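You operate a simulated robot arm through the tools that you are given. There is no shell and no other tool.

Carry out the task below with a simulated robot arm. There is one attempt and no reset: what you move stays moved.

JOB
Tip the strainer's scraps into the food tub, refit it and flush the drain.
Fine: it goes back empty and fully down in the drain before the tap runs for a few seconds; the tap ends off.

Only the result counts: the job must be done as asked and must still hold three seconds after the hand-in. Knocking over, shifting, dropping, spilling or breaking anything else fails it.

ROBOT AND FRAMES
A 7-joint arm with a two-finger parallel gripper, fixed in place. Base frame: the origin is on the floor under the middle of its stand, x ahead of it, y to its left, z up; the work surface is at about z = 900. Lengths are in mm, angles in rad, forces in N, time in s.
With the tool pointing down near the work surface it reaches from about 340 to 780 mm from the base axis. Its first joint turns from -2.897 to 2.897 rad. Payload 3.91 kg.
The tool frame sits at the grasp point between the pads (the TCP): z along the fingers, y along the line on which they close. The tips reach 30 mm beyond it. The gripper opens to 110 mm. The fingers are 20 mm wide and 10 mm thick; the gripper's body (48 by 112 mm) begins 55 mm behind the TCP.
Orientation is that of the tool frame in the base frame, as a unit quaternion [w, x, y, z]. With the fingers straight down and closing along the base's y, the tool's x points along the base's -x, its y along +y and its z along -z.

CONTROLS
- The arm moves only by the tool step_arm. Its argument "steps" is text: rows parted by semicolons, each of 7 numbers parted by spaces: the opening, from 0 (shut) to 1 (fully open), then the shift along the tool's x, y, z in cm, then the turn, a rotation vector about the tool's x, y, z in rad. In form: grip dx dy dz ax ay az; .... A call has 1 to 20 rows; each row is the pose to reach, as a shift and turn from the pose commanded when the call began, along the tool's axes at that moment. Rows are played at 5 a second. More than 50 mm and 0.15 rad between two rows, or a gripper value outside its range, and nothing of the call is played. Where a pose cannot be reached the arm comes as near as it can. A force on the tool above 40 N (or 10 N above the force at the start of the call, whichever is more), or a blocked arm, ends the call early, and 0.2 s more pass. The fingers move at their own pace (about 153 mm/s each) and stop on an object; they squeeze with about 23 N. The grip force told is the motor's: it shows also when the fingers shut on nothing. Time passes only in rows, and 0.2 s behind the last, so rows that repeat a pose let the fingers close. It gives the time, the measured TCP pose, the force on the tool (base axes), the opening and the grip force at its end, in the units of the frame above (readings bear some noise), with the torque about the TCP (base axes, N m) and any sound that the robot's microphone picked up.
- Cameras (640 x 400 px; columns grow to the right, rows downward): "scene" is fixed at [54.8, 497.1, 1487.6]; the picture's right is [-0.45, -0.89, 0.00], its down [-0.48, 0.24, -0.84] and it looks along [0.75, -0.38, -0.54] (base axes); focal length 220 px, centre (320, 200). "wrist" rides on the gripper at [77, 7, -114] in the tool frame; the picture's right is [-0.09, 1.00, 0.00], its down [-0.80, -0.07, -0.59] and it looks along [-0.59, -0.05, 0.80] (tool axes); focal length 270 px, centre (320, 200). There is no depth. A picture from a camera that has moved, and an enlarged one, comes with that camera's place and axes in the base frame and with its lens. The place of the scene camera against the robot may be out by one fixed shift of up to 12 mm in any direction.
- grab_frame(camera): a new picture of that camera. No time passes.
- slide_trunk(by): slides the trunk up (or, below 0, down) by that many mm; the arm rides with it, the base frame stays. It gives what a move gives, with no picture.
- inspect(camera, box): a new picture of the part [left, top, right, bottom] of that camera's present view, enlarged. No time passes.
- hand_in(): hands the job in; it is judged then, once.

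Nothing tells you positions but the pictures and the camera data. Unless the task says otherwise, let go and move clear before handing in.

The tools are called after "Request:" by a JSON object that holds its "op" and its "data". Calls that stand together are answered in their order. step_arm: Moves the arm, as the interface text tells. Its arguments: {"type":"object","properties":{"steps":{"type":"string"}},"required":["steps"]} The other tools are called the same way: slide_trunk (by) moves the trunk up or down; grab_frame (camera) takes a picture; inspect (camera, box) takes an enlarged picture of a part of a camera's view; hand_in () hands the job in.

At the start:

```text
time: 0.0
eef_pos: [278.2, 302.5, 1339.5]
ee_rot: [0.0, 0.001, 1.0, 0.0]
wrist_force: [0.5, 0.5, 0.3]
torque: [-0.01, 0.01, -0.07]
width: 109.6
finger_force: 0.1
trunk travel left (down, up): [-525.0, 85.0]
```

scene: 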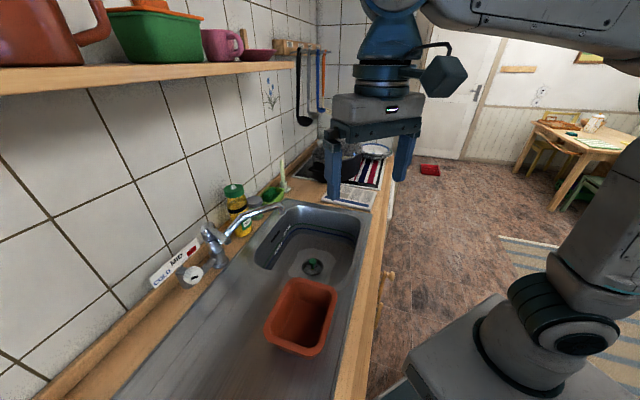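
wrist: 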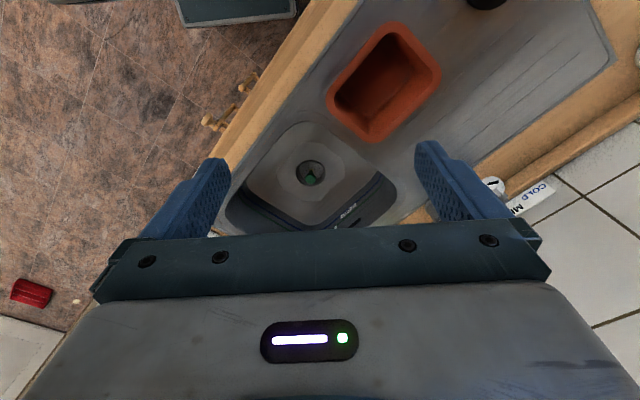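

I see a kitchen sink with a strainer in the drain at the bowl, an orange-brown tub on the drainboard, and a tap with a lever or knob near a "COLD / MID" label. I'll take closer looks before moving.

Request:
{"op": "inspect", "data": {"camera": "scene", "box": [240, 190, 380, 290]}}

Request:
{"op": "inspect", "data": {"camera": "scene", "box": [140, 190, 300, 300]}}

Request:
{"op": "inspect", "data": {"camera": "scene", "box": [200, 250, 400, 400]}}

Request:
{"op": "inspect", "data": {"camera": "wrist", "box": [220, 100, 420, 240]}}

Request:
{"op": "inspect", "data": {"camera": "wrist", "box": [400, 100, 640, 260]}}

Request:
{"op": "inspect", "data": {"camera": "scene", "box": [220, 130, 400, 230]}}

```text
4.00 times, centred on (310, 240) of scene
camera zoom: at [54.8, 497.1, 1487.6], right [-0.45, -0.89, 0.0], down [-0.48, 0.24, -0.84], along [0.75, -0.38, -0.54], focal length 882 px, centre (360, 40)
```

zoom: 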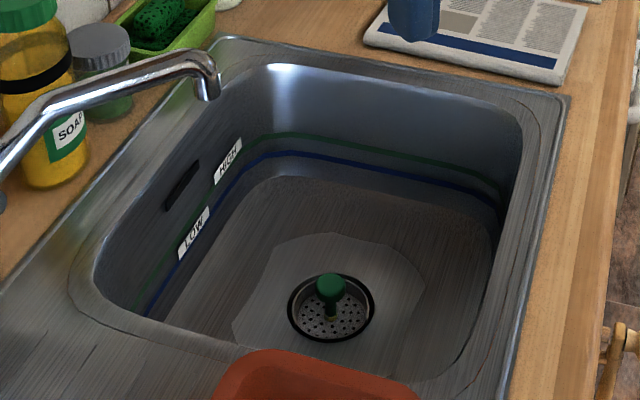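

```text
3.64 times, centred on (220, 245) of scene
camera zoom: at [54.8, 497.1, 1487.6], right [-0.45, -0.89, 0.0], down [-0.48, 0.24, -0.84], along [0.75, -0.38, -0.54], focal length 802 px, centre (684, 36)
```

zoom: 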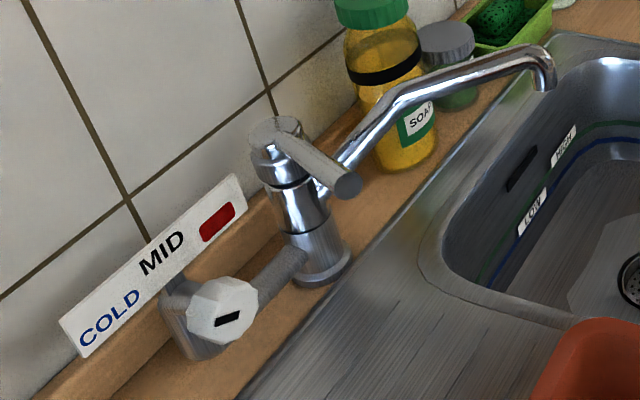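

```text
2.67 times, centred on (300, 325) of scene
camera zoom: at [54.8, 497.1, 1487.6], right [-0.45, -0.89, 0.0], down [-0.48, 0.24, -0.84], along [0.75, -0.38, -0.54], focal length 588 px, centre (373, -133)
```

zoom: 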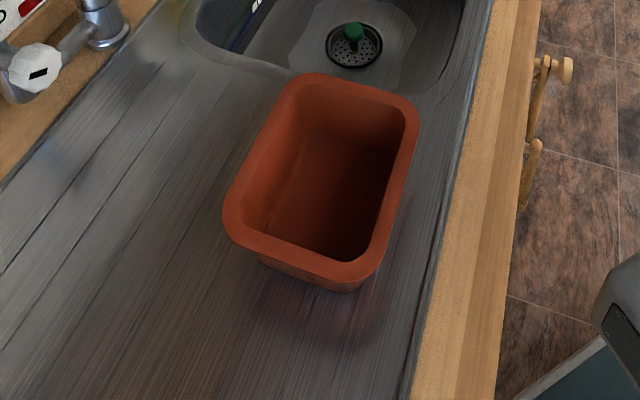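

```text
2.86 times, centred on (320, 170) of wrist
camera zoom: at [200.7, 310.9, 1454.6], right [0.09, 1.0, 0.0], down [0.8, -0.07, 0.59], along [0.59, -0.05, -0.8], focal length 772 px, centre (320, 286)
```

zoom: 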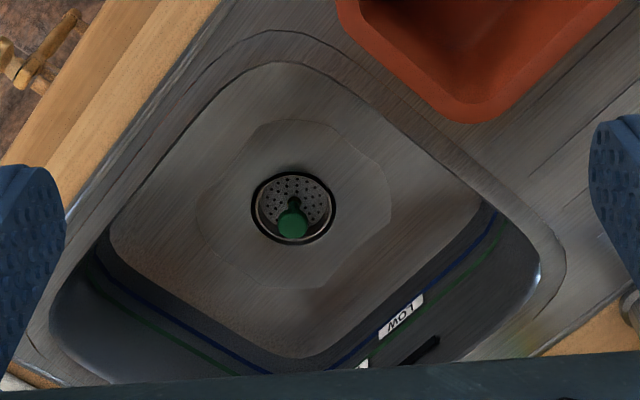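

```text
2.50 times, centred on (520, 180) of wrist
camera zoom: at [200.7, 310.9, 1454.6], right [0.09, 1.0, 0.0], down [0.8, -0.07, 0.59], along [0.59, -0.05, -0.8], focal length 676 px, centre (-180, 250)
```

zoom: 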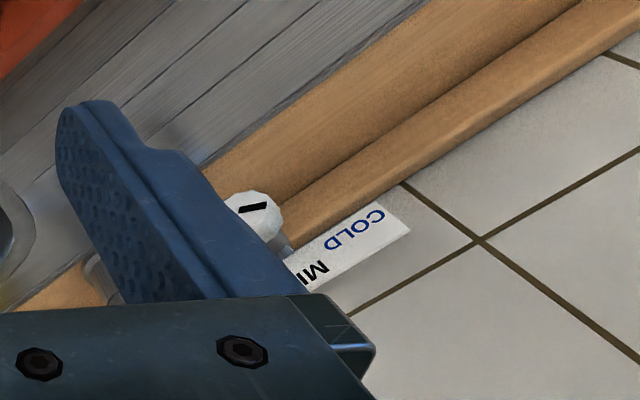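

```text
3.56 times, centred on (310, 180) of scene
camera zoom: at [54.8, 497.1, 1487.6], right [-0.45, -0.89, 0.0], down [-0.48, 0.24, -0.84], along [0.75, -0.38, -0.54], focal length 784 px, centre (356, 271)
```

zoom: 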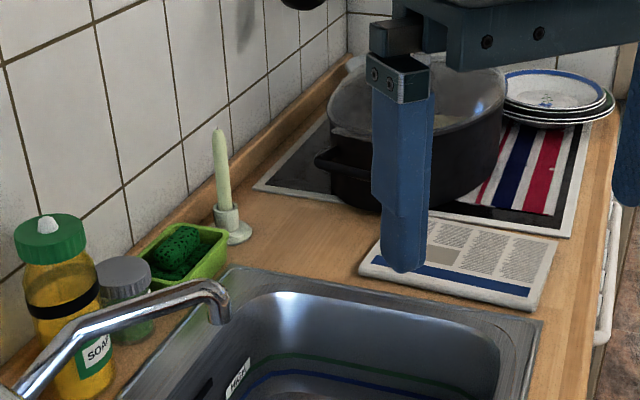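

The strainer's green knob sits in the drain at about (588, 255, 826), and the tap is near (670, 567) by the wall. I'll move the wrist closer, turned to face the counter, to measure the tap, the tub and the strainer.

Request:
{"op": "step_arm", "data": {"steps": "1 -2.5 1.1 1.5 0 0 -0.125; 1 -5 2.2 3 0 0 -0.25; 1 -7.5 3.4 4.5 0 0 -0.375; 1 -10 4.5 6 0 0 -0.5; 1 -12.5 5.6 7.5 0 0 -0.625; 1 -15 6.8 9 0 0 -0.75"}}

Request:
{"op": "grab_frame", "data": {"camera": "wrist"}}

Request:
{"op": "grab_frame", "data": {"camera": "scene"}}

```text
time: 1.4
eef_pos: [433.0, 372.8, 1248.8]
ee_rot: [0.0, -0.368, 0.93, 0.0]
wrist_force: [-0.1, 0.4, -0.1]
torque: [-0.02, 0.02, 0.0]
width: 110.0
finger_force: 0.1
trunk travel left (down, up): [-525.0, 85.0]
```

```text
taken
camera wrist: at [370.4, 325.5, 1365.0], right [-0.62, 0.79, 0.0], down [0.63, 0.5, 0.59], along [0.47, 0.37, -0.8], focal length 270 px, centre (320, 200)
```

wrist: 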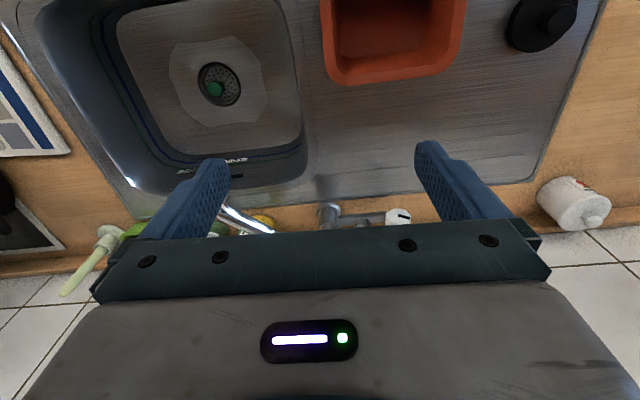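

```text
taken
```

scene: 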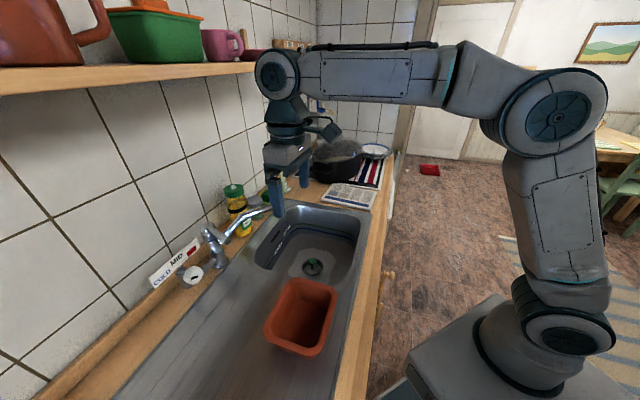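

The wrist now faces the counter; I can see the drain, the tub, and a black plug-like object on the drainboard. I'll zoom in on the strainer, the tap and the tub for measurement.

Request:
{"op": "inspect", "data": {"camera": "wrist", "box": [180, 45, 260, 125]}}

Request:
{"op": "inspect", "data": {"camera": "scene", "box": [180, 200, 260, 300]}}

Request:
{"op": "inspect", "data": {"camera": "scene", "box": [280, 240, 344, 290]}}

Request:
{"op": "inspect", "data": {"camera": "wrist", "box": [200, 170, 440, 240]}}

Request:
{"op": "inspect", "data": {"camera": "wrist", "box": [300, 0, 620, 120]}}

```text
5.00 times, centred on (220, 85) of wrist
camera zoom: at [370.4, 325.5, 1365.0], right [-0.62, 0.79, 0.0], down [0.63, 0.5, 0.59], along [0.47, 0.37, -0.8], focal length 1351 px, centre (820, 775)
```

zoom: 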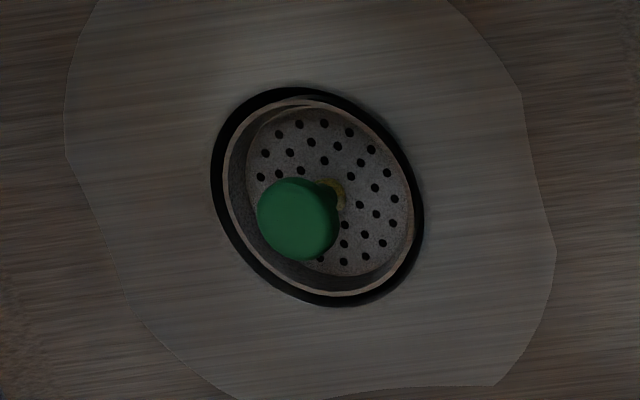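

```text
4.00 times, centred on (220, 250) of scene
camera zoom: at [54.8, 497.1, 1487.6], right [-0.45, -0.89, 0.0], down [-0.48, 0.24, -0.84], along [0.75, -0.38, -0.54], focal length 882 px, centre (720, 0)
```

zoom: 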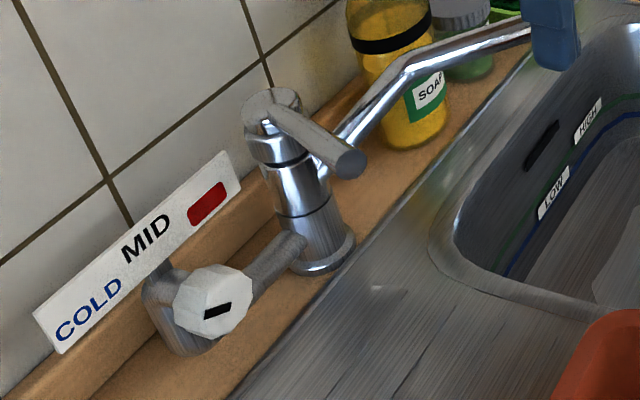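

```text
8.00 times, centred on (312, 265) of scene
camera zoom: at [54.8, 497.1, 1487.6], right [-0.45, -0.89, 0.0], down [-0.48, 0.24, -0.84], along [0.75, -0.38, -0.54], focal length 1763 px, centre (384, -320)
```

zoom: 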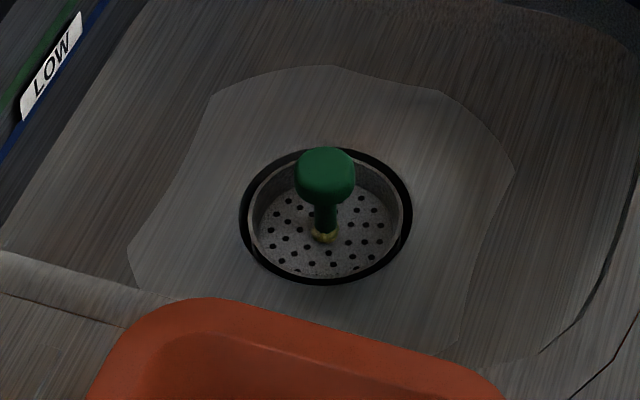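

```text
2.67 times, centred on (320, 205) of wrist
camera zoom: at [370.4, 325.5, 1365.0], right [-0.62, 0.79, 0.0], down [0.63, 0.5, 0.59], along [0.47, 0.37, -0.8], focal length 721 px, centre (320, 187)
```

zoom: 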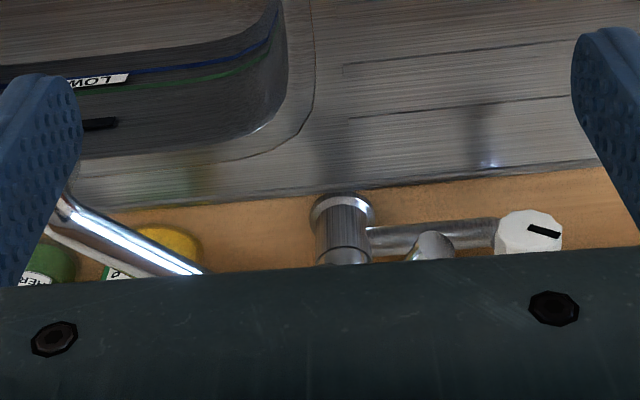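

```text
2.00 times, centred on (460, 60) of wrist
camera zoom: at [370.4, 325.5, 1365.0], right [-0.62, 0.79, 0.0], down [0.63, 0.5, 0.59], along [0.47, 0.37, -0.8], focal length 541 px, centre (40, 480)
```

zoom: 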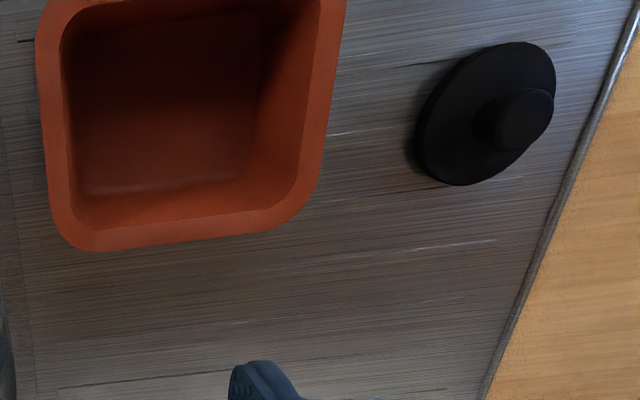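

I now place the strainer rim at about (608, 248, 776), the tub centre at about (328, 402) with its rim near z = 1005, and the tap lever near (524, 518, 1098). Next I'll tilt the wrist forward to get a close look at the tap lever and the knob.

Request:
{"op": "step_arm", "data": {"steps": "1 0.3 0.2 1.2 0 -0.125 0; 1 0.6 0.4 2.4 0 -0.25 0; 1 0.9 0.5 3.6 0 -0.375 0; 1 1.1 0.7 4.9 0 -0.5 0"}}

Request:
{"op": "grab_frame", "data": {"camera": "wrist"}}

Request:
{"op": "inspect", "data": {"camera": "wrist", "box": [200, 60, 440, 210]}}

```text
time: 2.4
eef_pos: [415.6, 367.3, 1201.3]
ee_rot: [0.231, -0.356, 0.901, 0.091]
wrist_force: [-0.6, -1.2, 0.0]
torque: [-0.04, 0.01, -0.02]
width: 110.3
finger_force: 0.0
trunk travel left (down, up): [-525.0, 85.0]
```

```text
taken
camera wrist: at [320.4, 289.3, 1264.6], right [-0.62, 0.78, 0.04], down [0.35, 0.23, 0.91], along [0.7, 0.58, -0.42], focal length 270 px, centre (320, 200)
```

wrist: 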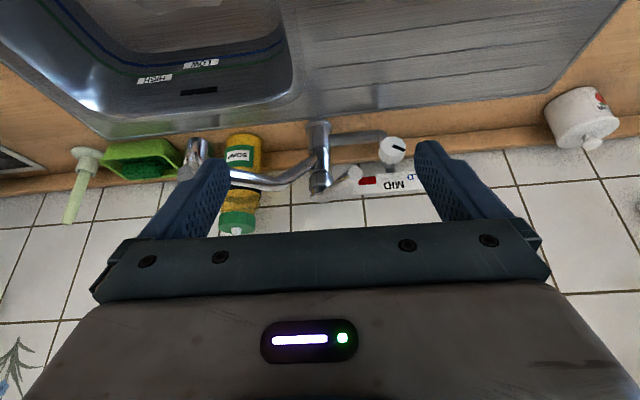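

```text
2.67 times, centred on (320, 135) of wrist
camera zoom: at [320.4, 289.3, 1264.6], right [-0.62, 0.78, 0.04], down [0.35, 0.23, 0.91], along [0.7, 0.58, -0.42], focal length 721 px, centre (320, 373)
```

zoom: 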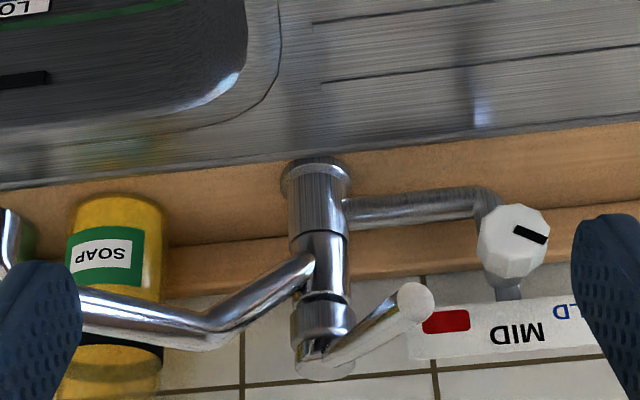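

The tap has a lever on top whose tip is at about (522, 518, 1090), pointing towards the robot and tilted upward. There is also a white knob on a side pipe, so I'll look at both more closely.

Request:
{"op": "inspect", "data": {"camera": "wrist", "box": [290, 110, 410, 210]}}

Request:
{"op": "inspect", "data": {"camera": "scene", "box": [190, 215, 240, 255]}}

Request:
{"op": "inspect", "data": {"camera": "scene", "box": [140, 235, 220, 295]}}

```text
4.00 times, centred on (350, 160) of wrist
camera zoom: at [320.4, 289.3, 1264.6], right [-0.62, 0.78, 0.04], down [0.35, 0.23, 0.91], along [0.7, 0.58, -0.42], focal length 1081 px, centre (200, 360)
```

zoom: 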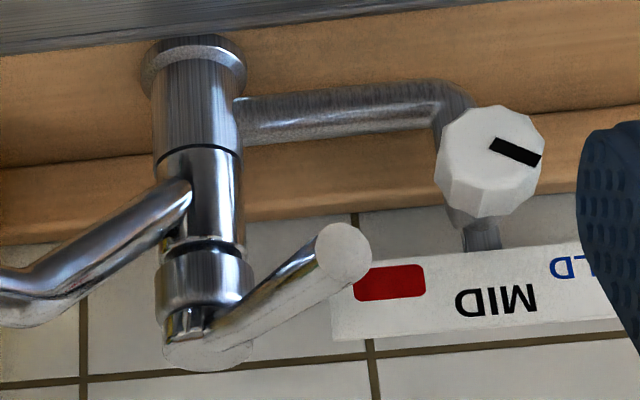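

```text
10.00 times, centred on (215, 235) of scene
camera zoom: at [54.8, 497.1, 1487.6], right [-0.45, -0.89, 0.0], down [-0.48, 0.24, -0.84], along [0.75, -0.38, -0.54], focal length 2204 px, centre (1370, -150)
```

zoom: 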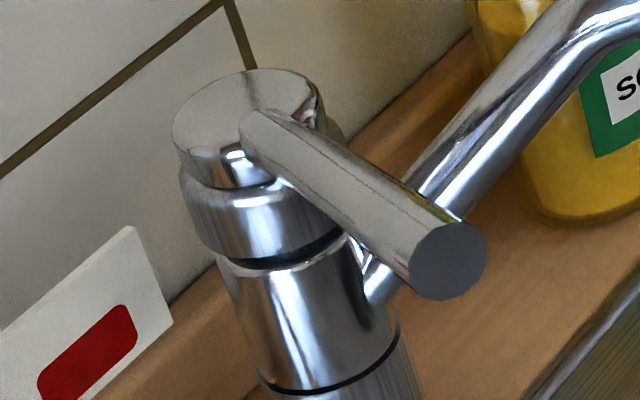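

```text
6.67 times, centred on (180, 265) of scene
camera zoom: at [54.8, 497.1, 1487.6], right [-0.45, -0.89, 0.0], down [-0.48, 0.24, -0.84], along [0.75, -0.38, -0.54], focal length 1470 px, centre (1253, -233)
```

zoom: 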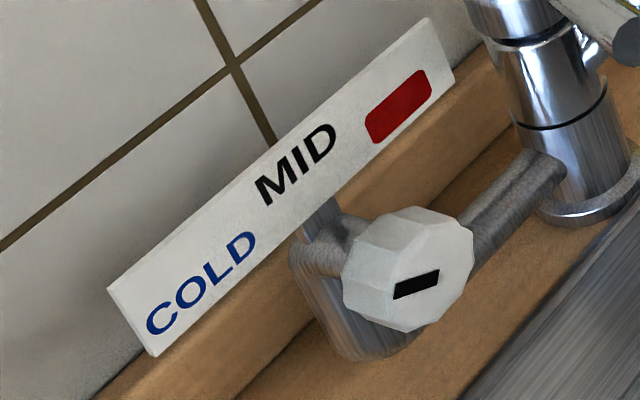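

The knob's marker points to COLD, which I'll leave alone, and the lever is most likely the on/off control. Before grasping anything I'll measure the tub from above and check, with the gripper empty, that a tipping orientation can be reached there.

Request:
{"op": "step_arm", "data": {"steps": "1 0.5 1.9 -0.8 0 0.125 0; 1 1 3.8 -1.6 0 0.25 0; 1 1.5 5.7 -2.4 0 0.375 0; 1 1.97 7.61 -3.25 0 0.5 0"}}

Request:
{"op": "grab_frame", "data": {"camera": "wrist"}}

Request:
{"op": "inspect", "data": {"camera": "wrist", "box": [200, 0, 440, 200]}}

```text
time: 3.4
eef_pos: [342.6, 403.0, 1219.3]
ee_rot: [0.0, -0.366, 0.931, -0.002]
wrist_force: [0.6, -0.6, -0.3]
torque: [0.03, -0.01, -0.01]
width: 110.0
finger_force: 0.1
trunk travel left (down, up): [-525.0, 85.0]
```

```text
taken
camera wrist: at [279.4, 356.1, 1334.8], right [-0.61, 0.79, 0.0], down [0.63, 0.5, 0.59], along [0.47, 0.36, -0.81], focal length 270 px, centre (320, 200)
```

wrist: 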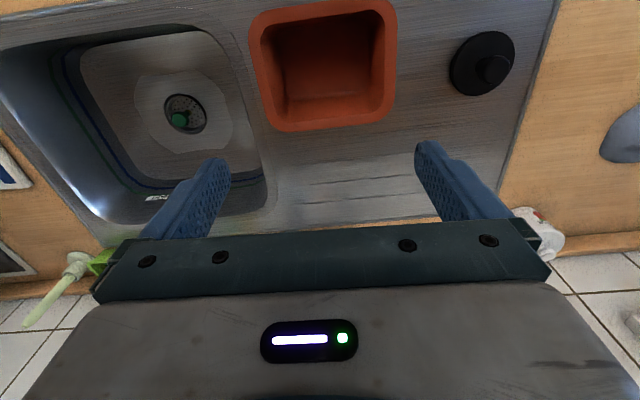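

```text
2.00 times, centred on (320, 100) of wrist
camera zoom: at [279.4, 356.1, 1334.8], right [-0.61, 0.79, 0.0], down [0.63, 0.5, 0.59], along [0.47, 0.36, -0.81], focal length 541 px, centre (320, 400)
```

zoom: 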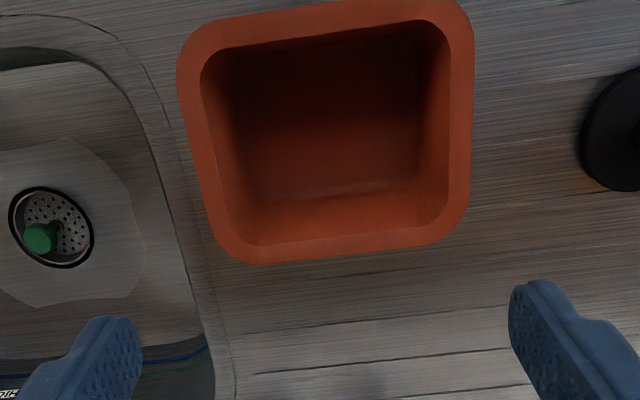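

The tub is centred near (327, 403), its outer size is about 155 × 122 mm, and its rim is near z = 1005. I'll now yaw 90° above it, with the gripper empty, ahead of a test tilt with the camera side up.

Request:
{"op": "step_arm", "data": {"steps": "1 0 0 0 0 0 0.14; 1 0 0 0 0 0 0.28; 1 0 0 0 0 0 0.42; 1 0 0 0 0 0 0.56; 1 0 0 0 0 0 0.70; 1 0 0 0 0 0 0.84; 1 0 0 0 0 0 0.98; 1 0 0 0 0 0 1.12; 1 0 0 0 0 0 1.26; 1 0 0 0 0 0 1.40; 1 0 0 0 0 0 1.55"}}

Request:
{"op": "grab_frame", "data": {"camera": "wrist"}}

Request:
{"op": "grab_frame", "data": {"camera": "scene"}}

```text
time: 5.8
eef_pos: [340.9, 402.1, 1220.4]
ee_rot: [0.0, 0.39, 0.921, 0.0]
wrist_force: [0.3, -0.1, -0.2]
torque: [0.01, 0.02, 0.01]
width: 110.1
finger_force: 0.0
trunk travel left (down, up): [-525.0, 85.0]
```

```text
taken
camera wrist: at [291.3, 463.4, 1334.7], right [0.78, 0.63, 0.0], down [0.51, -0.62, 0.59], along [0.37, -0.46, -0.8], focal length 270 px, centre (320, 200)
```

wrist: 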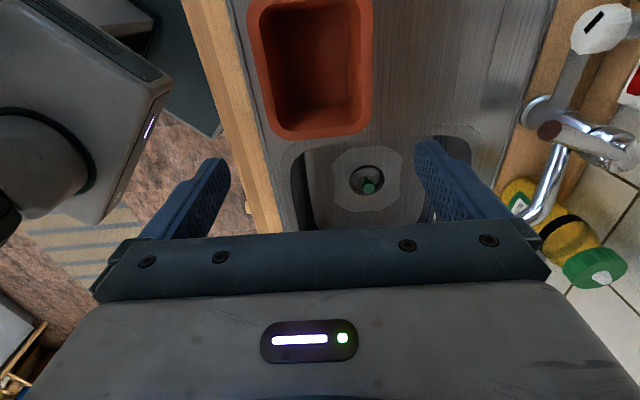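

```text
taken
```

scene: 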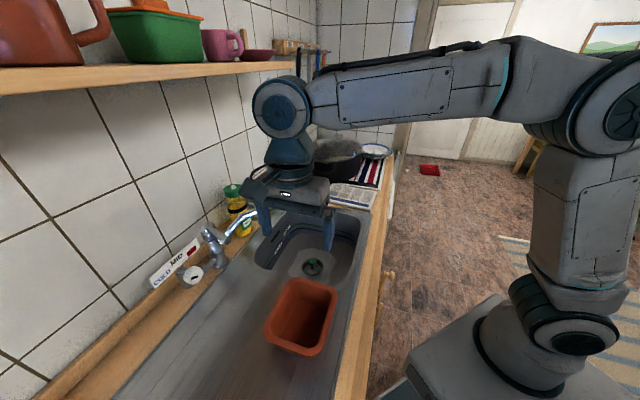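

The yaw was reached cleanly. I'll test the tilt itself in 2 rad total, staying well above the tub with nothing held.

Request:
{"op": "step_arm", "data": {"steps": "1 0 0 0 0 0.14 0; 1 0 0 0 0 0.28 0; 1 0 0 0 0 0.42 0; 1 0 0 0 0 0.56 0; 1 0 0 0 0 0.70 0; 1 0 0 0 0 0.84 0; 1 0 0 0 0 0.98 0; 1 0 0 0 0 1.12 0; 1 0 0 0 0 1.26 0; 1 0 0 0 0 1.40 0; 1 0 0 0 0 1.54 0; 1 0 0 0 0 1.68 0; 1 0 0 0 0 1.82 0; 1 0 0 0 0 1.96 0"}}

Request:
{"op": "grab_frame", "data": {"camera": "scene"}}

Request:
{"op": "grab_frame", "data": {"camera": "wrist"}}

```text
time: 8.8
eef_pos: [339.6, 401.9, 1220.2]
ee_rot: [0.765, -0.217, -0.513, -0.323]
wrist_force: [-0.4, -0.5, 0.0]
torque: [-0.02, -0.02, 0.02]
width: 110.1
finger_force: 0.2
trunk travel left (down, up): [-525.0, 85.0]
```

```text
taken
```

scene: 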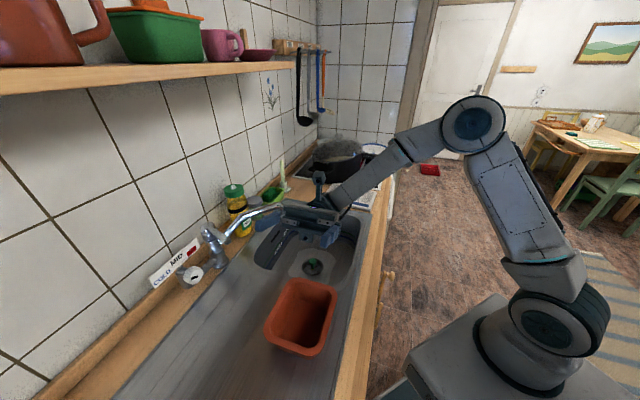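

```text
taken
camera wrist: at [438.0, 311.2, 1247.4], right [0.69, 0.72, -0.08], down [0.12, -0.22, -0.97], along [-0.71, 0.66, -0.24], focal length 270 px, centre (320, 200)
```

wrist: 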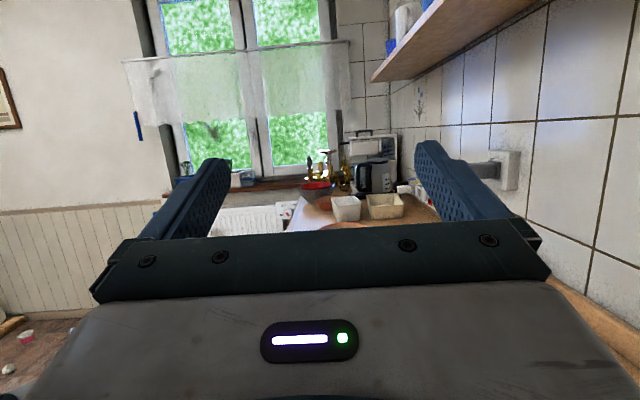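

The tilt to about 112° from straight down is reachable over the tub. I'll zoom in to check the clearance around the hand and forearm in this pose.

Request:
{"op": "inspect", "data": {"camera": "scene", "box": [220, 150, 420, 290]}}

```text
2.86 times, centred on (320, 220) of scene
camera zoom: at [54.8, 497.1, 1487.6], right [-0.45, -0.89, 0.0], down [-0.48, 0.24, -0.84], along [0.75, -0.38, -0.54], focal length 630 px, centre (320, 143)
```

zoom: 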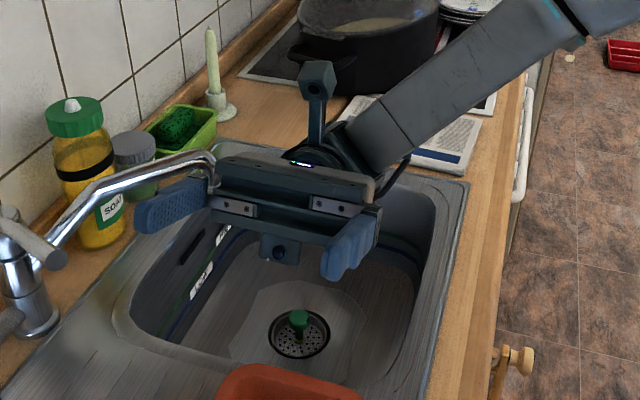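

Clearance looks fine. I'll rehearse lowering to the tipping height, TCP about z = 1100 with the hand over the drain side of the tub, to confirm the arm can get there.

Request:
{"op": "step_arm", "data": {"steps": "1 -2.6 -0.24 -1.55 0 0 0; 1 -5.2 -0.47 -3.1 0 0 0; 1 -7.8 -0.7 -4.65 0 0 0; 1 -10.4 -0.94 -6.2 0 0 0"}}

Request:
{"op": "grab_frame", "data": {"camera": "scene"}}

Request:
{"op": "inspect", "data": {"camera": "scene", "box": [220, 190, 400, 370]}}

```text
time: 9.8
eef_pos: [347.5, 381.5, 1098.3]
ee_rot: [0.765, -0.216, -0.513, -0.324]
wrist_force: [-0.9, -0.2, 0.1]
torque: [0.03, -0.03, -0.03]
width: 109.7
finger_force: 0.2
trunk travel left (down, up): [-525.0, 85.0]
```

```text
taken
```

scene: 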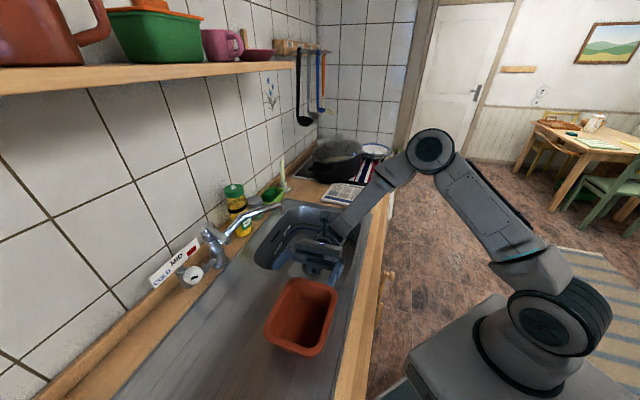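

```text
2.22 times, centred on (310, 280) of scene
camera zoom: at [54.8, 497.1, 1487.6], right [-0.45, -0.89, 0.0], down [-0.48, 0.24, -0.84], along [0.75, -0.38, -0.54], focal length 490 px, centre (342, 22)
```

zoom: 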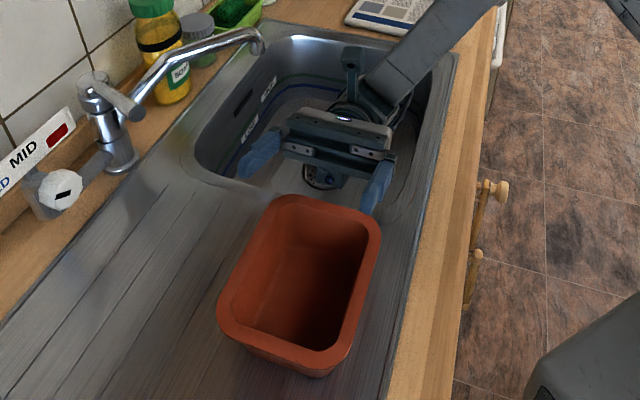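

The rehearsal reached the pose with no contact. Cross-checking views, the tub rim is nearer z = 980, with its centre at about (331, 407). Now I'll back out the same way, raising first and then untilting.

Request:
{"op": "step_arm", "data": {"steps": "1 2.6 0.24 1.55 0 0 0; 1 5.2 0.47 3.1 0 0 0; 1 7.8 0.7 4.65 0 0 0; 1 10.4 0.94 6.2 0 0 0; 1 10.4 0.94 6.2 0 -0.14 0; 1 10.4 0.94 6.2 0 -0.28 0; 1 10.4 0.94 6.2 0 -0.42 0; 1 10.4 0.94 6.2 0 -0.56 0; 1 10.4 0.94 6.2 0 -0.70 0; 1 10.4 0.94 6.2 0 -0.84 0; 1 10.4 0.94 6.2 0 -0.98 0; 1 10.4 0.94 6.2 0 -1.12 0; 1 10.4 0.94 6.2 0 -1.26 0; 1 10.4 0.94 6.2 0 -1.40 0; 1 10.4 0.94 6.2 0 -1.54 0; 1 10.4 0.94 6.2 0 -1.68 0; 1 10.4 0.94 6.2 0 -1.82 0; 1 10.4 0.94 6.2 0 -1.96 0"}}

Request:
{"op": "inspect", "data": {"camera": "wrist", "box": [200, 0, 440, 220]}}

Request:
{"op": "inspect", "data": {"camera": "wrist", "box": [480, 0, 640, 240]}}

```text
time: 13.6
eef_pos: [341.2, 402.9, 1219.6]
ee_rot: [0.001, 0.39, 0.921, 0.0]
wrist_force: [-0.2, -0.5, -0.2]
torque: [0.03, 0.01, -0.03]
width: 109.9
finger_force: 0.1
trunk travel left (down, up): [-525.0, 85.0]
```

```text
1.82 times, centred on (320, 110) of wrist
camera zoom: at [289.4, 463.5, 1334.4], right [0.78, 0.63, 0.0], down [0.51, -0.62, 0.6], along [0.38, -0.46, -0.8], focal length 491 px, centre (320, 364)
```

zoom: 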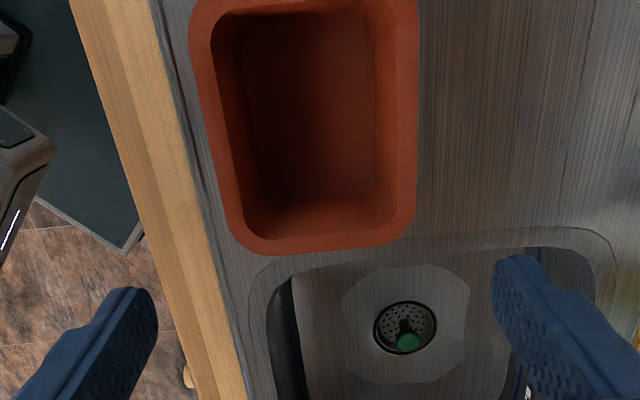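

```text
1.67 times, centred on (560, 120) of wrist
camera zoom: at [289.4, 463.5, 1334.4], right [0.78, 0.63, 0.0], down [0.51, -0.62, 0.6], along [0.38, -0.46, -0.8], focal length 450 px, centre (-80, 333)
```

zoom: 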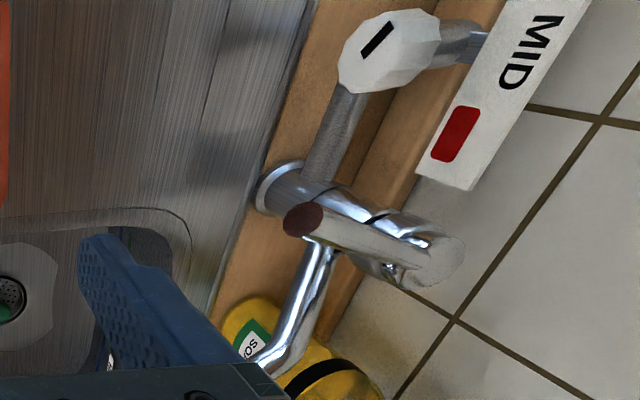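

The lever tip measures about (522, 520, 1091) and the tub rim about z = 977. Next I'll swing over the drain, facing the wall again, for a close look at the strainer.

Request:
{"op": "step_arm", "data": {"steps": "1 -2.6 0.72 0.65 0 0 -0.14; 1 -5.2 1.43 1.3 0 0 -0.28; 1 -7.8 2.15 1.95 0 0 -0.42; 1 -10.4 2.86 2.6 0 0 -0.56; 1 -13 3.6 3.2 0 0 -0.70; 1 -15.5 4.3 3.8 0 0 -0.84; 1 -18.1 5 4.5 0 0 -0.98; 1 -20.7 5.7 5.1 0 0 -1.12; 1 -23.3 6.4 5.7 0 0 -1.26; 1 -25.9 7.1 6.4 0 0 -1.40; 1 -28.5 7.87 7 0 0 -1.55"}}

Request:
{"op": "grab_frame", "data": {"camera": "wrist"}}

Request:
{"op": "grab_frame", "data": {"camera": "scene"}}

```text
time: 16.0
eef_pos: [597.0, 254.1, 1150.0]
ee_rot: [0.001, -0.368, 0.93, 0.0]
wrist_force: [0.2, -0.1, 0.2]
torque: [-0.03, 0.03, 0.0]
width: 109.9
finger_force: 0.1
trunk travel left (down, up): [-525.0, 85.0]
```

```text
taken
camera wrist: at [534.8, 207.4, 1265.6], right [-0.62, 0.79, 0.0], down [0.63, 0.5, 0.59], along [0.47, 0.37, -0.8], focal length 270 px, centre (320, 200)
```

wrist: 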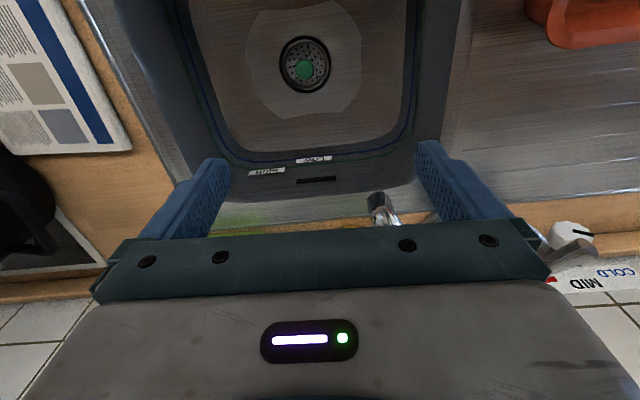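

```text
taken
```

scene: 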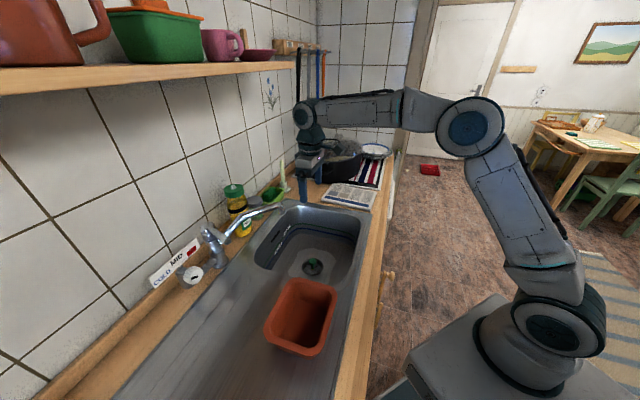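

Request:
{"op": "inspect", "data": {"camera": "wrist", "box": [265, 25, 345, 105]}}

Request:
{"op": "inspect", "data": {"camera": "wrist", "box": [340, 160, 440, 240]}}

```text
5.00 times, centred on (305, 65) of wrist
camera zoom: at [534.8, 207.4, 1265.6], right [-0.62, 0.79, 0.0], down [0.63, 0.5, 0.59], along [0.47, 0.37, -0.8], focal length 1351 px, centre (395, 875)
```

zoom: 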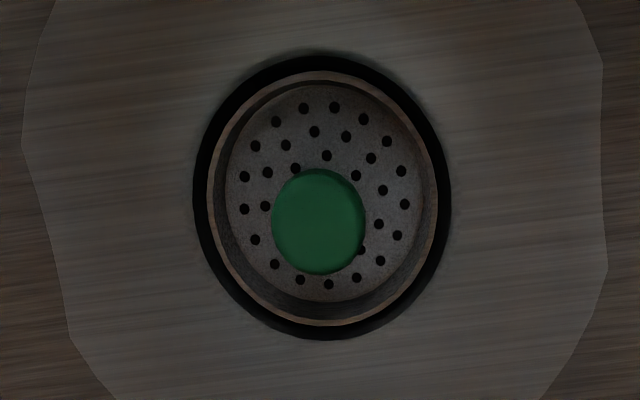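

```text
5.00 times, centred on (390, 200) of wrist
camera zoom: at [534.8, 207.4, 1265.6], right [-0.62, 0.79, 0.0], down [0.63, 0.5, 0.59], along [0.47, 0.37, -0.8], focal length 1351 px, centre (-30, 200)
```

zoom: 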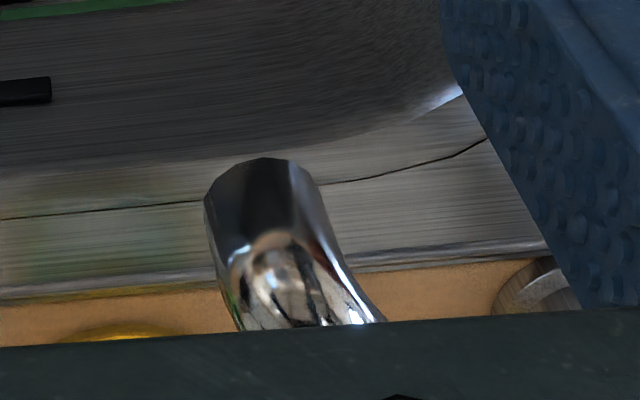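

The spout tip is at about (619, 344, 1050), which is inside the bowl area. Triangulating only with the wrist camera puts the strainer knob at about (621, 245, 777) and its rim at about z = 748. I'll lean the hand back 0.25 rad to stay clear of the spout and descend to about 70 mm above the knob.

Request:
{"op": "step_arm", "data": {"steps": "1 -0.15 -0.3 3.75 0 -0.03 0; 1 -0.3 -0.6 7.5 0 -0.06 0; 1 -0.45 -0.9 11.25 0 -0.09 0; 1 -0.6 -1.2 15 0 -0.125 0; 1 -0.75 -1.5 18.75 0 -0.155 0; 1 -0.9 -1.8 22.5 0 -0.19 0; 1 -1.05 -2.1 26.25 0 -0.22 0; 1 -1.13 -2.3 30 0 -0.25 0"}}

Request:
{"op": "grab_frame", "data": {"camera": "wrist"}}

Request:
{"op": "grab_frame", "data": {"camera": "scene"}}

```text
time: 17.8
eef_pos: [620.5, 244.2, 845.0]
ee_rot: [0.116, -0.364, 0.923, 0.046]
wrist_force: [1.0, 0.4, 0.5]
torque: [-0.01, -0.02, -0.03]
width: 109.9
finger_force: 0.1
trunk travel left (down, up): [-525.0, 85.0]
```

```text
taken
camera wrist: at [539.7, 180.8, 937.7], right [-0.62, 0.79, 0.02], down [0.51, 0.38, 0.77], along [0.6, 0.49, -0.63], focal length 270 px, centre (320, 200)
```

wrist: 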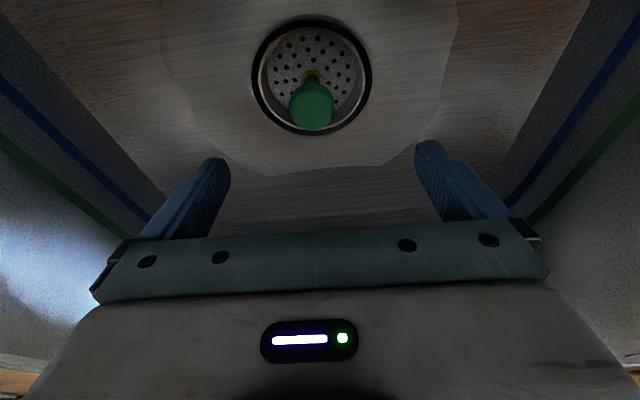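

```text
taken
```

scene: 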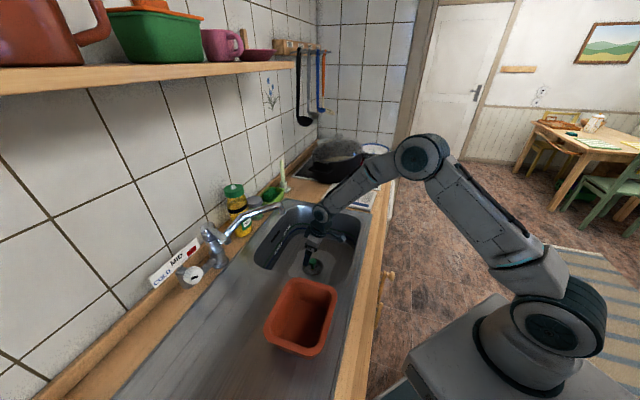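

Request:
{"op": "inspect", "data": {"camera": "wrist", "box": [230, 5, 390, 145]}}

Request:
{"op": "inspect", "data": {"camera": "scene", "box": [230, 180, 380, 290]}}

```text
2.86 times, centred on (310, 75) of wrist
camera zoom: at [539.7, 180.8, 937.7], right [-0.62, 0.79, 0.02], down [0.51, 0.38, 0.77], along [0.6, 0.49, -0.63], focal length 772 px, centre (349, 557)
```

zoom: 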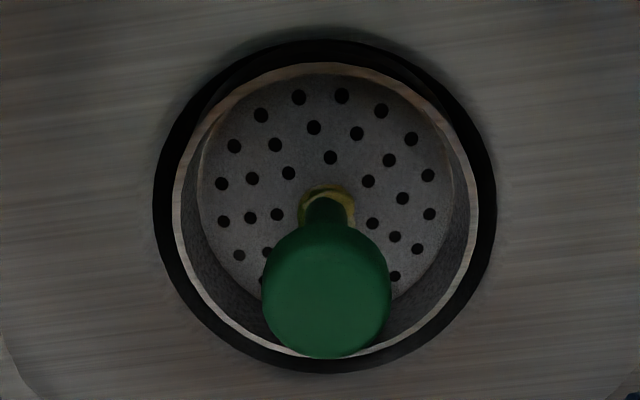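

```text
3.64 times, centred on (305, 235) of scene
camera zoom: at [54.8, 497.1, 1487.6], right [-0.45, -0.89, 0.0], down [-0.48, 0.24, -0.84], along [0.75, -0.38, -0.54], focal length 802 px, centre (374, 73)
```

zoom: 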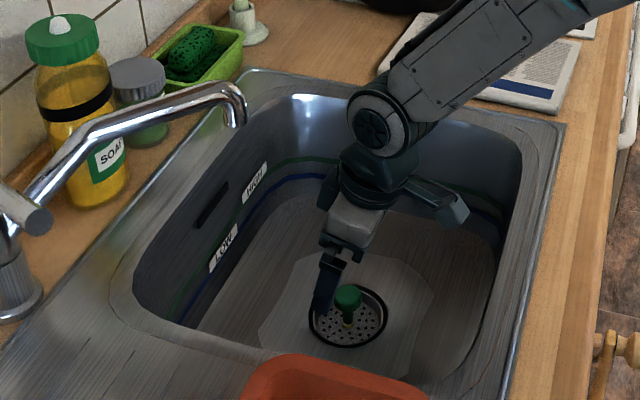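

I see the green cap, about 30 mm wide, on its post in a 76 mm basket, with a yellowish scrap around the post. I'll lower so the pads straddle the cap about 10 mm above its middle.

Request:
{"op": "step_arm", "data": {"steps": "0.7 0.63 -0.1 1.5 0 0 0; 0.7 1.26 -0.2 3 0 0 0; 0.7 1.7 -0.28 4.3 0 0 0; 0.7 1.89 -0.28 5.3 0 0 0"}}

Request:
{"op": "grab_frame", "data": {"camera": "wrist"}}

Request:
{"op": "inspect", "data": {"camera": "scene", "box": [270, 220, 350, 290]}}

```text
time: 18.8
eef_pos: [617.8, 240.6, 792.4]
ee_rot: [0.116, -0.363, 0.923, 0.046]
wrist_force: [0.2, -0.6, -0.1]
torque: [0.01, 0.0, 0.02]
width: 76.9
finger_force: 0.0
trunk travel left (down, up): [-525.0, 85.0]
```

```text
taken
camera wrist: at [536.4, 175.2, 885.0], right [-0.62, 0.79, 0.02], down [0.51, 0.38, 0.77], along [0.6, 0.49, -0.63], focal length 270 px, centre (320, 200)
```

wrist: 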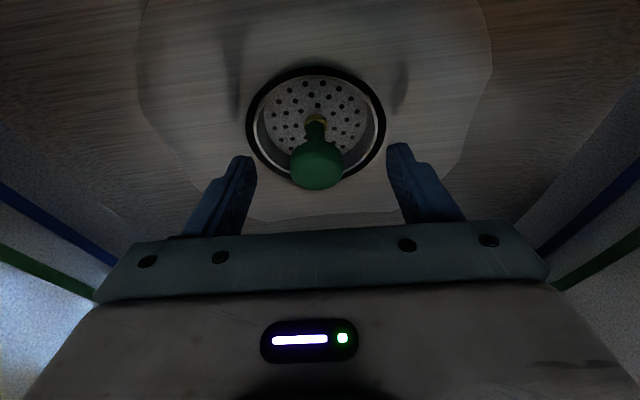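

```text
5.71 times, centred on (310, 255) of scene
camera zoom: at [54.8, 497.1, 1487.6], right [-0.45, -0.89, 0.0], down [-0.48, 0.24, -0.84], along [0.75, -0.38, -0.54], focal length 1260 px, centre (377, -114)
```

zoom: 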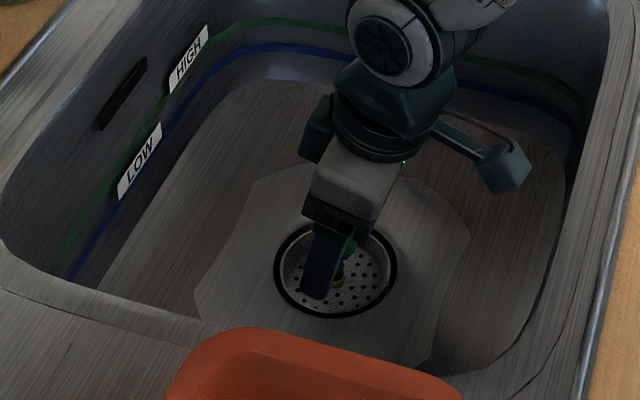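

The cap is centred between the fingers and about 18 mm below the TCP. I'll go down 8 mm more and close on it.

Request:
{"op": "step_arm", "data": {"steps": "0.7 0.3 -0.1 0.78 0 0 0; 0.45 0.3 -0.1 0.78 0 0 0; 0.3 0.3 -0.1 0.78 0 0 0; 0 0.3 -0.1 0.78 0 0 0; 0 0.3 -0.1 0.78 0 0 0; 0 0.3 -0.1 0.78 0 0 0"}}

Request:
{"op": "grab_frame", "data": {"camera": "wrist"}}

Request:
{"op": "inspect", "data": {"camera": "scene", "box": [270, 220, 350, 290]}}

```text
time: 20.2
eef_pos: [617.3, 239.0, 786.3]
ee_rot: [0.116, -0.364, 0.923, 0.045]
wrist_force: [-0.5, 1.2, -0.3]
torque: [0.0, 0.03, 0.01]
width: 30.9
finger_force: 23.2
trunk travel left (down, up): [-525.0, 85.0]
```

```text
taken
camera wrist: at [536.3, 174.2, 877.4], right [-0.62, 0.79, 0.02], down [0.51, 0.38, 0.77], along [0.6, 0.49, -0.63], focal length 270 px, centre (320, 200)
```

wrist: 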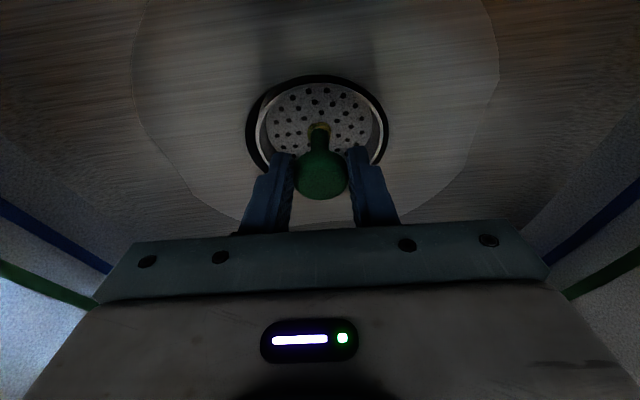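

```text
5.71 times, centred on (310, 255) of scene
camera zoom: at [54.8, 497.1, 1487.6], right [-0.45, -0.89, 0.0], down [-0.48, 0.24, -0.84], along [0.75, -0.38, -0.54], focal length 1260 px, centre (377, -114)
```

zoom: 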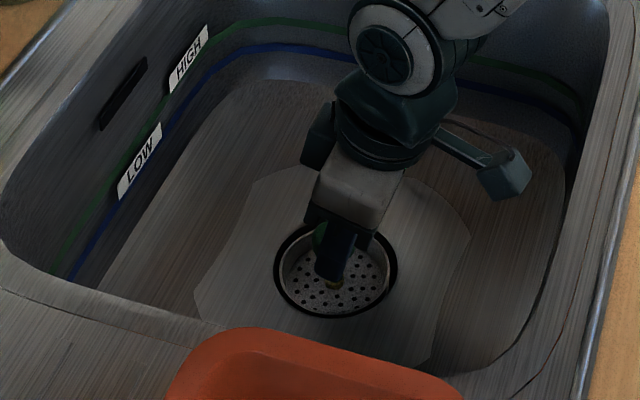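

The gripper holds the cap at 30.9 mm width with 23 N. I'll lift the strainer straight up out of the drain, keeping the same tilt so I can return along the same line.

Request:
{"op": "step_arm", "data": {"steps": "0 -0.12 0 -0.48 0 0 0; 0 -0.25 0 -0.97 0 0 0; 0 -0.5 0 -1.94 0 0 0; 0 -0.99 0 -3.88 0 0 0; 0 -1.73 0 -6.78 0 0 0"}}

Request:
{"op": "grab_frame", "data": {"camera": "wrist"}}

Request:
{"op": "inspect", "data": {"camera": "scene", "box": [270, 200, 350, 280]}}

```text
time: 21.4
eef_pos: [616.1, 237.4, 854.1]
ee_rot: [0.116, -0.364, 0.923, 0.046]
wrist_force: [-0.5, -0.3, -1.0]
torque: [-0.01, -0.01, -0.01]
width: 30.8
finger_force: 23.4
trunk travel left (down, up): [-525.0, 85.0]
```

```text
taken
camera wrist: at [535.8, 173.6, 947.3], right [-0.62, 0.79, 0.02], down [0.51, 0.38, 0.77], along [0.6, 0.49, -0.63], focal length 270 px, centre (320, 200)
```

wrist: 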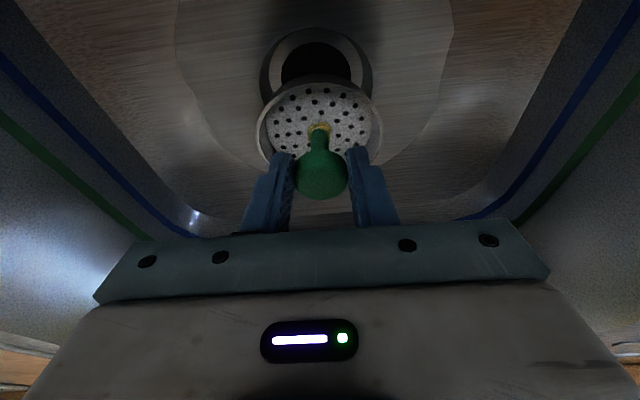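

```text
5.00 times, centred on (310, 240) of scene
camera zoom: at [54.8, 497.1, 1487.6], right [-0.45, -0.89, 0.0], down [-0.48, 0.24, -0.84], along [0.75, -0.38, -0.54], focal length 1102 px, centre (370, 0)
```

zoom: 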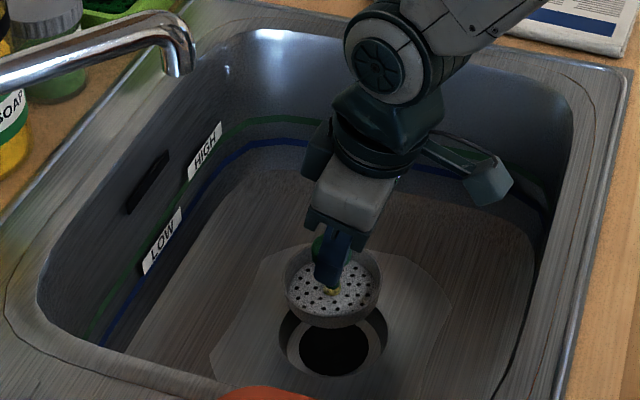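

The strainer is lifted and hangs level, with the open drain visible below it. I'll check the scraps in it closely.

Request:
{"op": "inspect", "data": {"camera": "wrist", "box": [250, 70, 390, 170]}}

Request:
{"op": "inspect", "data": {"camera": "scene", "box": [294, 240, 330, 270]}}

```text
4.00 times, centred on (320, 120) of wrist
camera zoom: at [535.8, 173.6, 947.3], right [-0.62, 0.79, 0.02], down [0.51, 0.38, 0.77], along [0.6, 0.49, -0.63], focal length 1081 px, centre (320, 520)
```

zoom: 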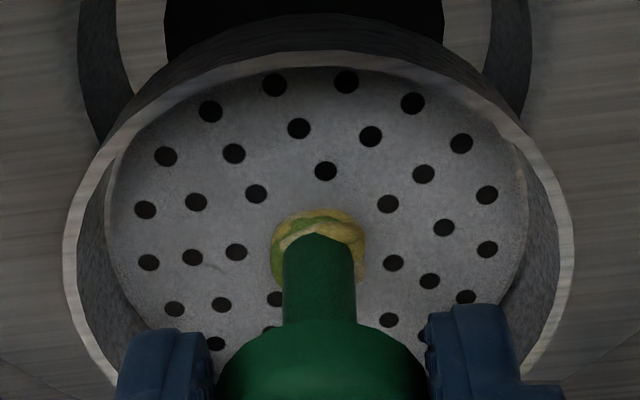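

```text
13.33 times, centred on (312, 255) of scene
camera zoom: at [54.8, 497.1, 1487.6], right [-0.45, -0.89, 0.0], down [-0.48, 0.24, -0.84], along [0.75, -0.38, -0.54], focal length 2939 px, centre (427, -533)
```

zoom: 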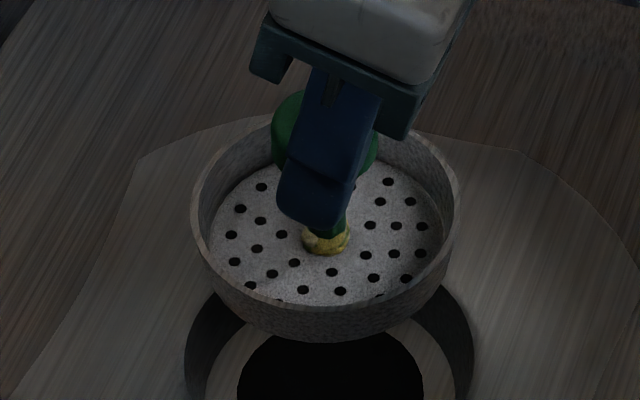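

The scrap is a yellow-green clump around the post base. I'll lift out of the bowl, then level the hand while moving back towards the tub.

Request:
{"op": "step_arm", "data": {"steps": "0 -0.9 0 -3.5 0 0 0; 0 -1.8 0 -7 0 0 0; 0 -2.7 0 -10.6 0 0 0; 0 -3.61 0 -14.1 0 0 0; 0 -3.9 2.4 -16.6 0 0.04 0; 0 -4.2 4.9 -19.1 0 0.08 0; 0 -4.5 7.3 -21.6 0 0.12 0; 0 -4.8 9.8 -24.1 0 0.17 0; 0 -5.1 12.2 -26.6 0 0.21 0; 0 -5.33 14.65 -29.1 0 0.25 0"}}

Request:
{"op": "grab_frame", "data": {"camera": "wrist"}}

Request:
{"op": "grab_frame", "data": {"camera": "scene"}}

```text
time: 23.6
eef_pos: [502.0, 331.8, 1150.7]
ee_rot: [-0.002, -0.367, 0.93, 0.0]
wrist_force: [-1.0, -0.5, -0.8]
torque: [-0.02, -0.01, -0.01]
width: 31.0
finger_force: 23.1
trunk travel left (down, up): [-525.0, 85.0]
```

```text
taken
camera wrist: at [439.8, 285.9, 1264.6], right [-0.62, 0.79, 0.0], down [0.63, 0.5, 0.59], along [0.47, 0.36, -0.8], focal length 270 px, centre (320, 200)
```

wrist: 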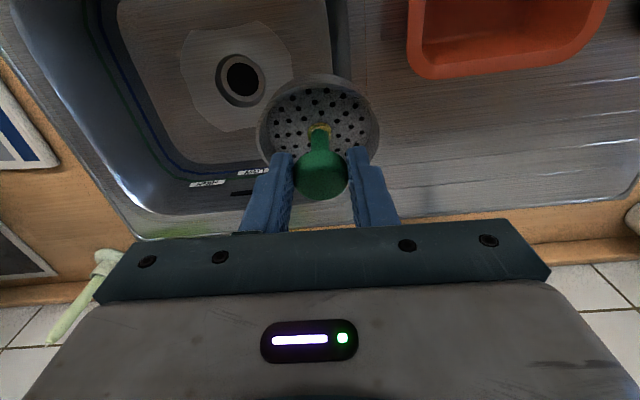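

```text
taken
```

scene: 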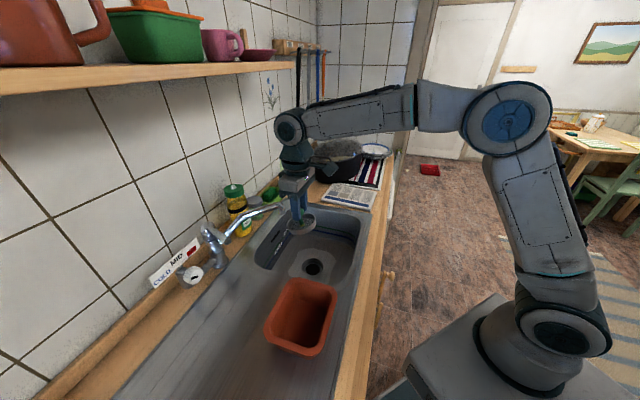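

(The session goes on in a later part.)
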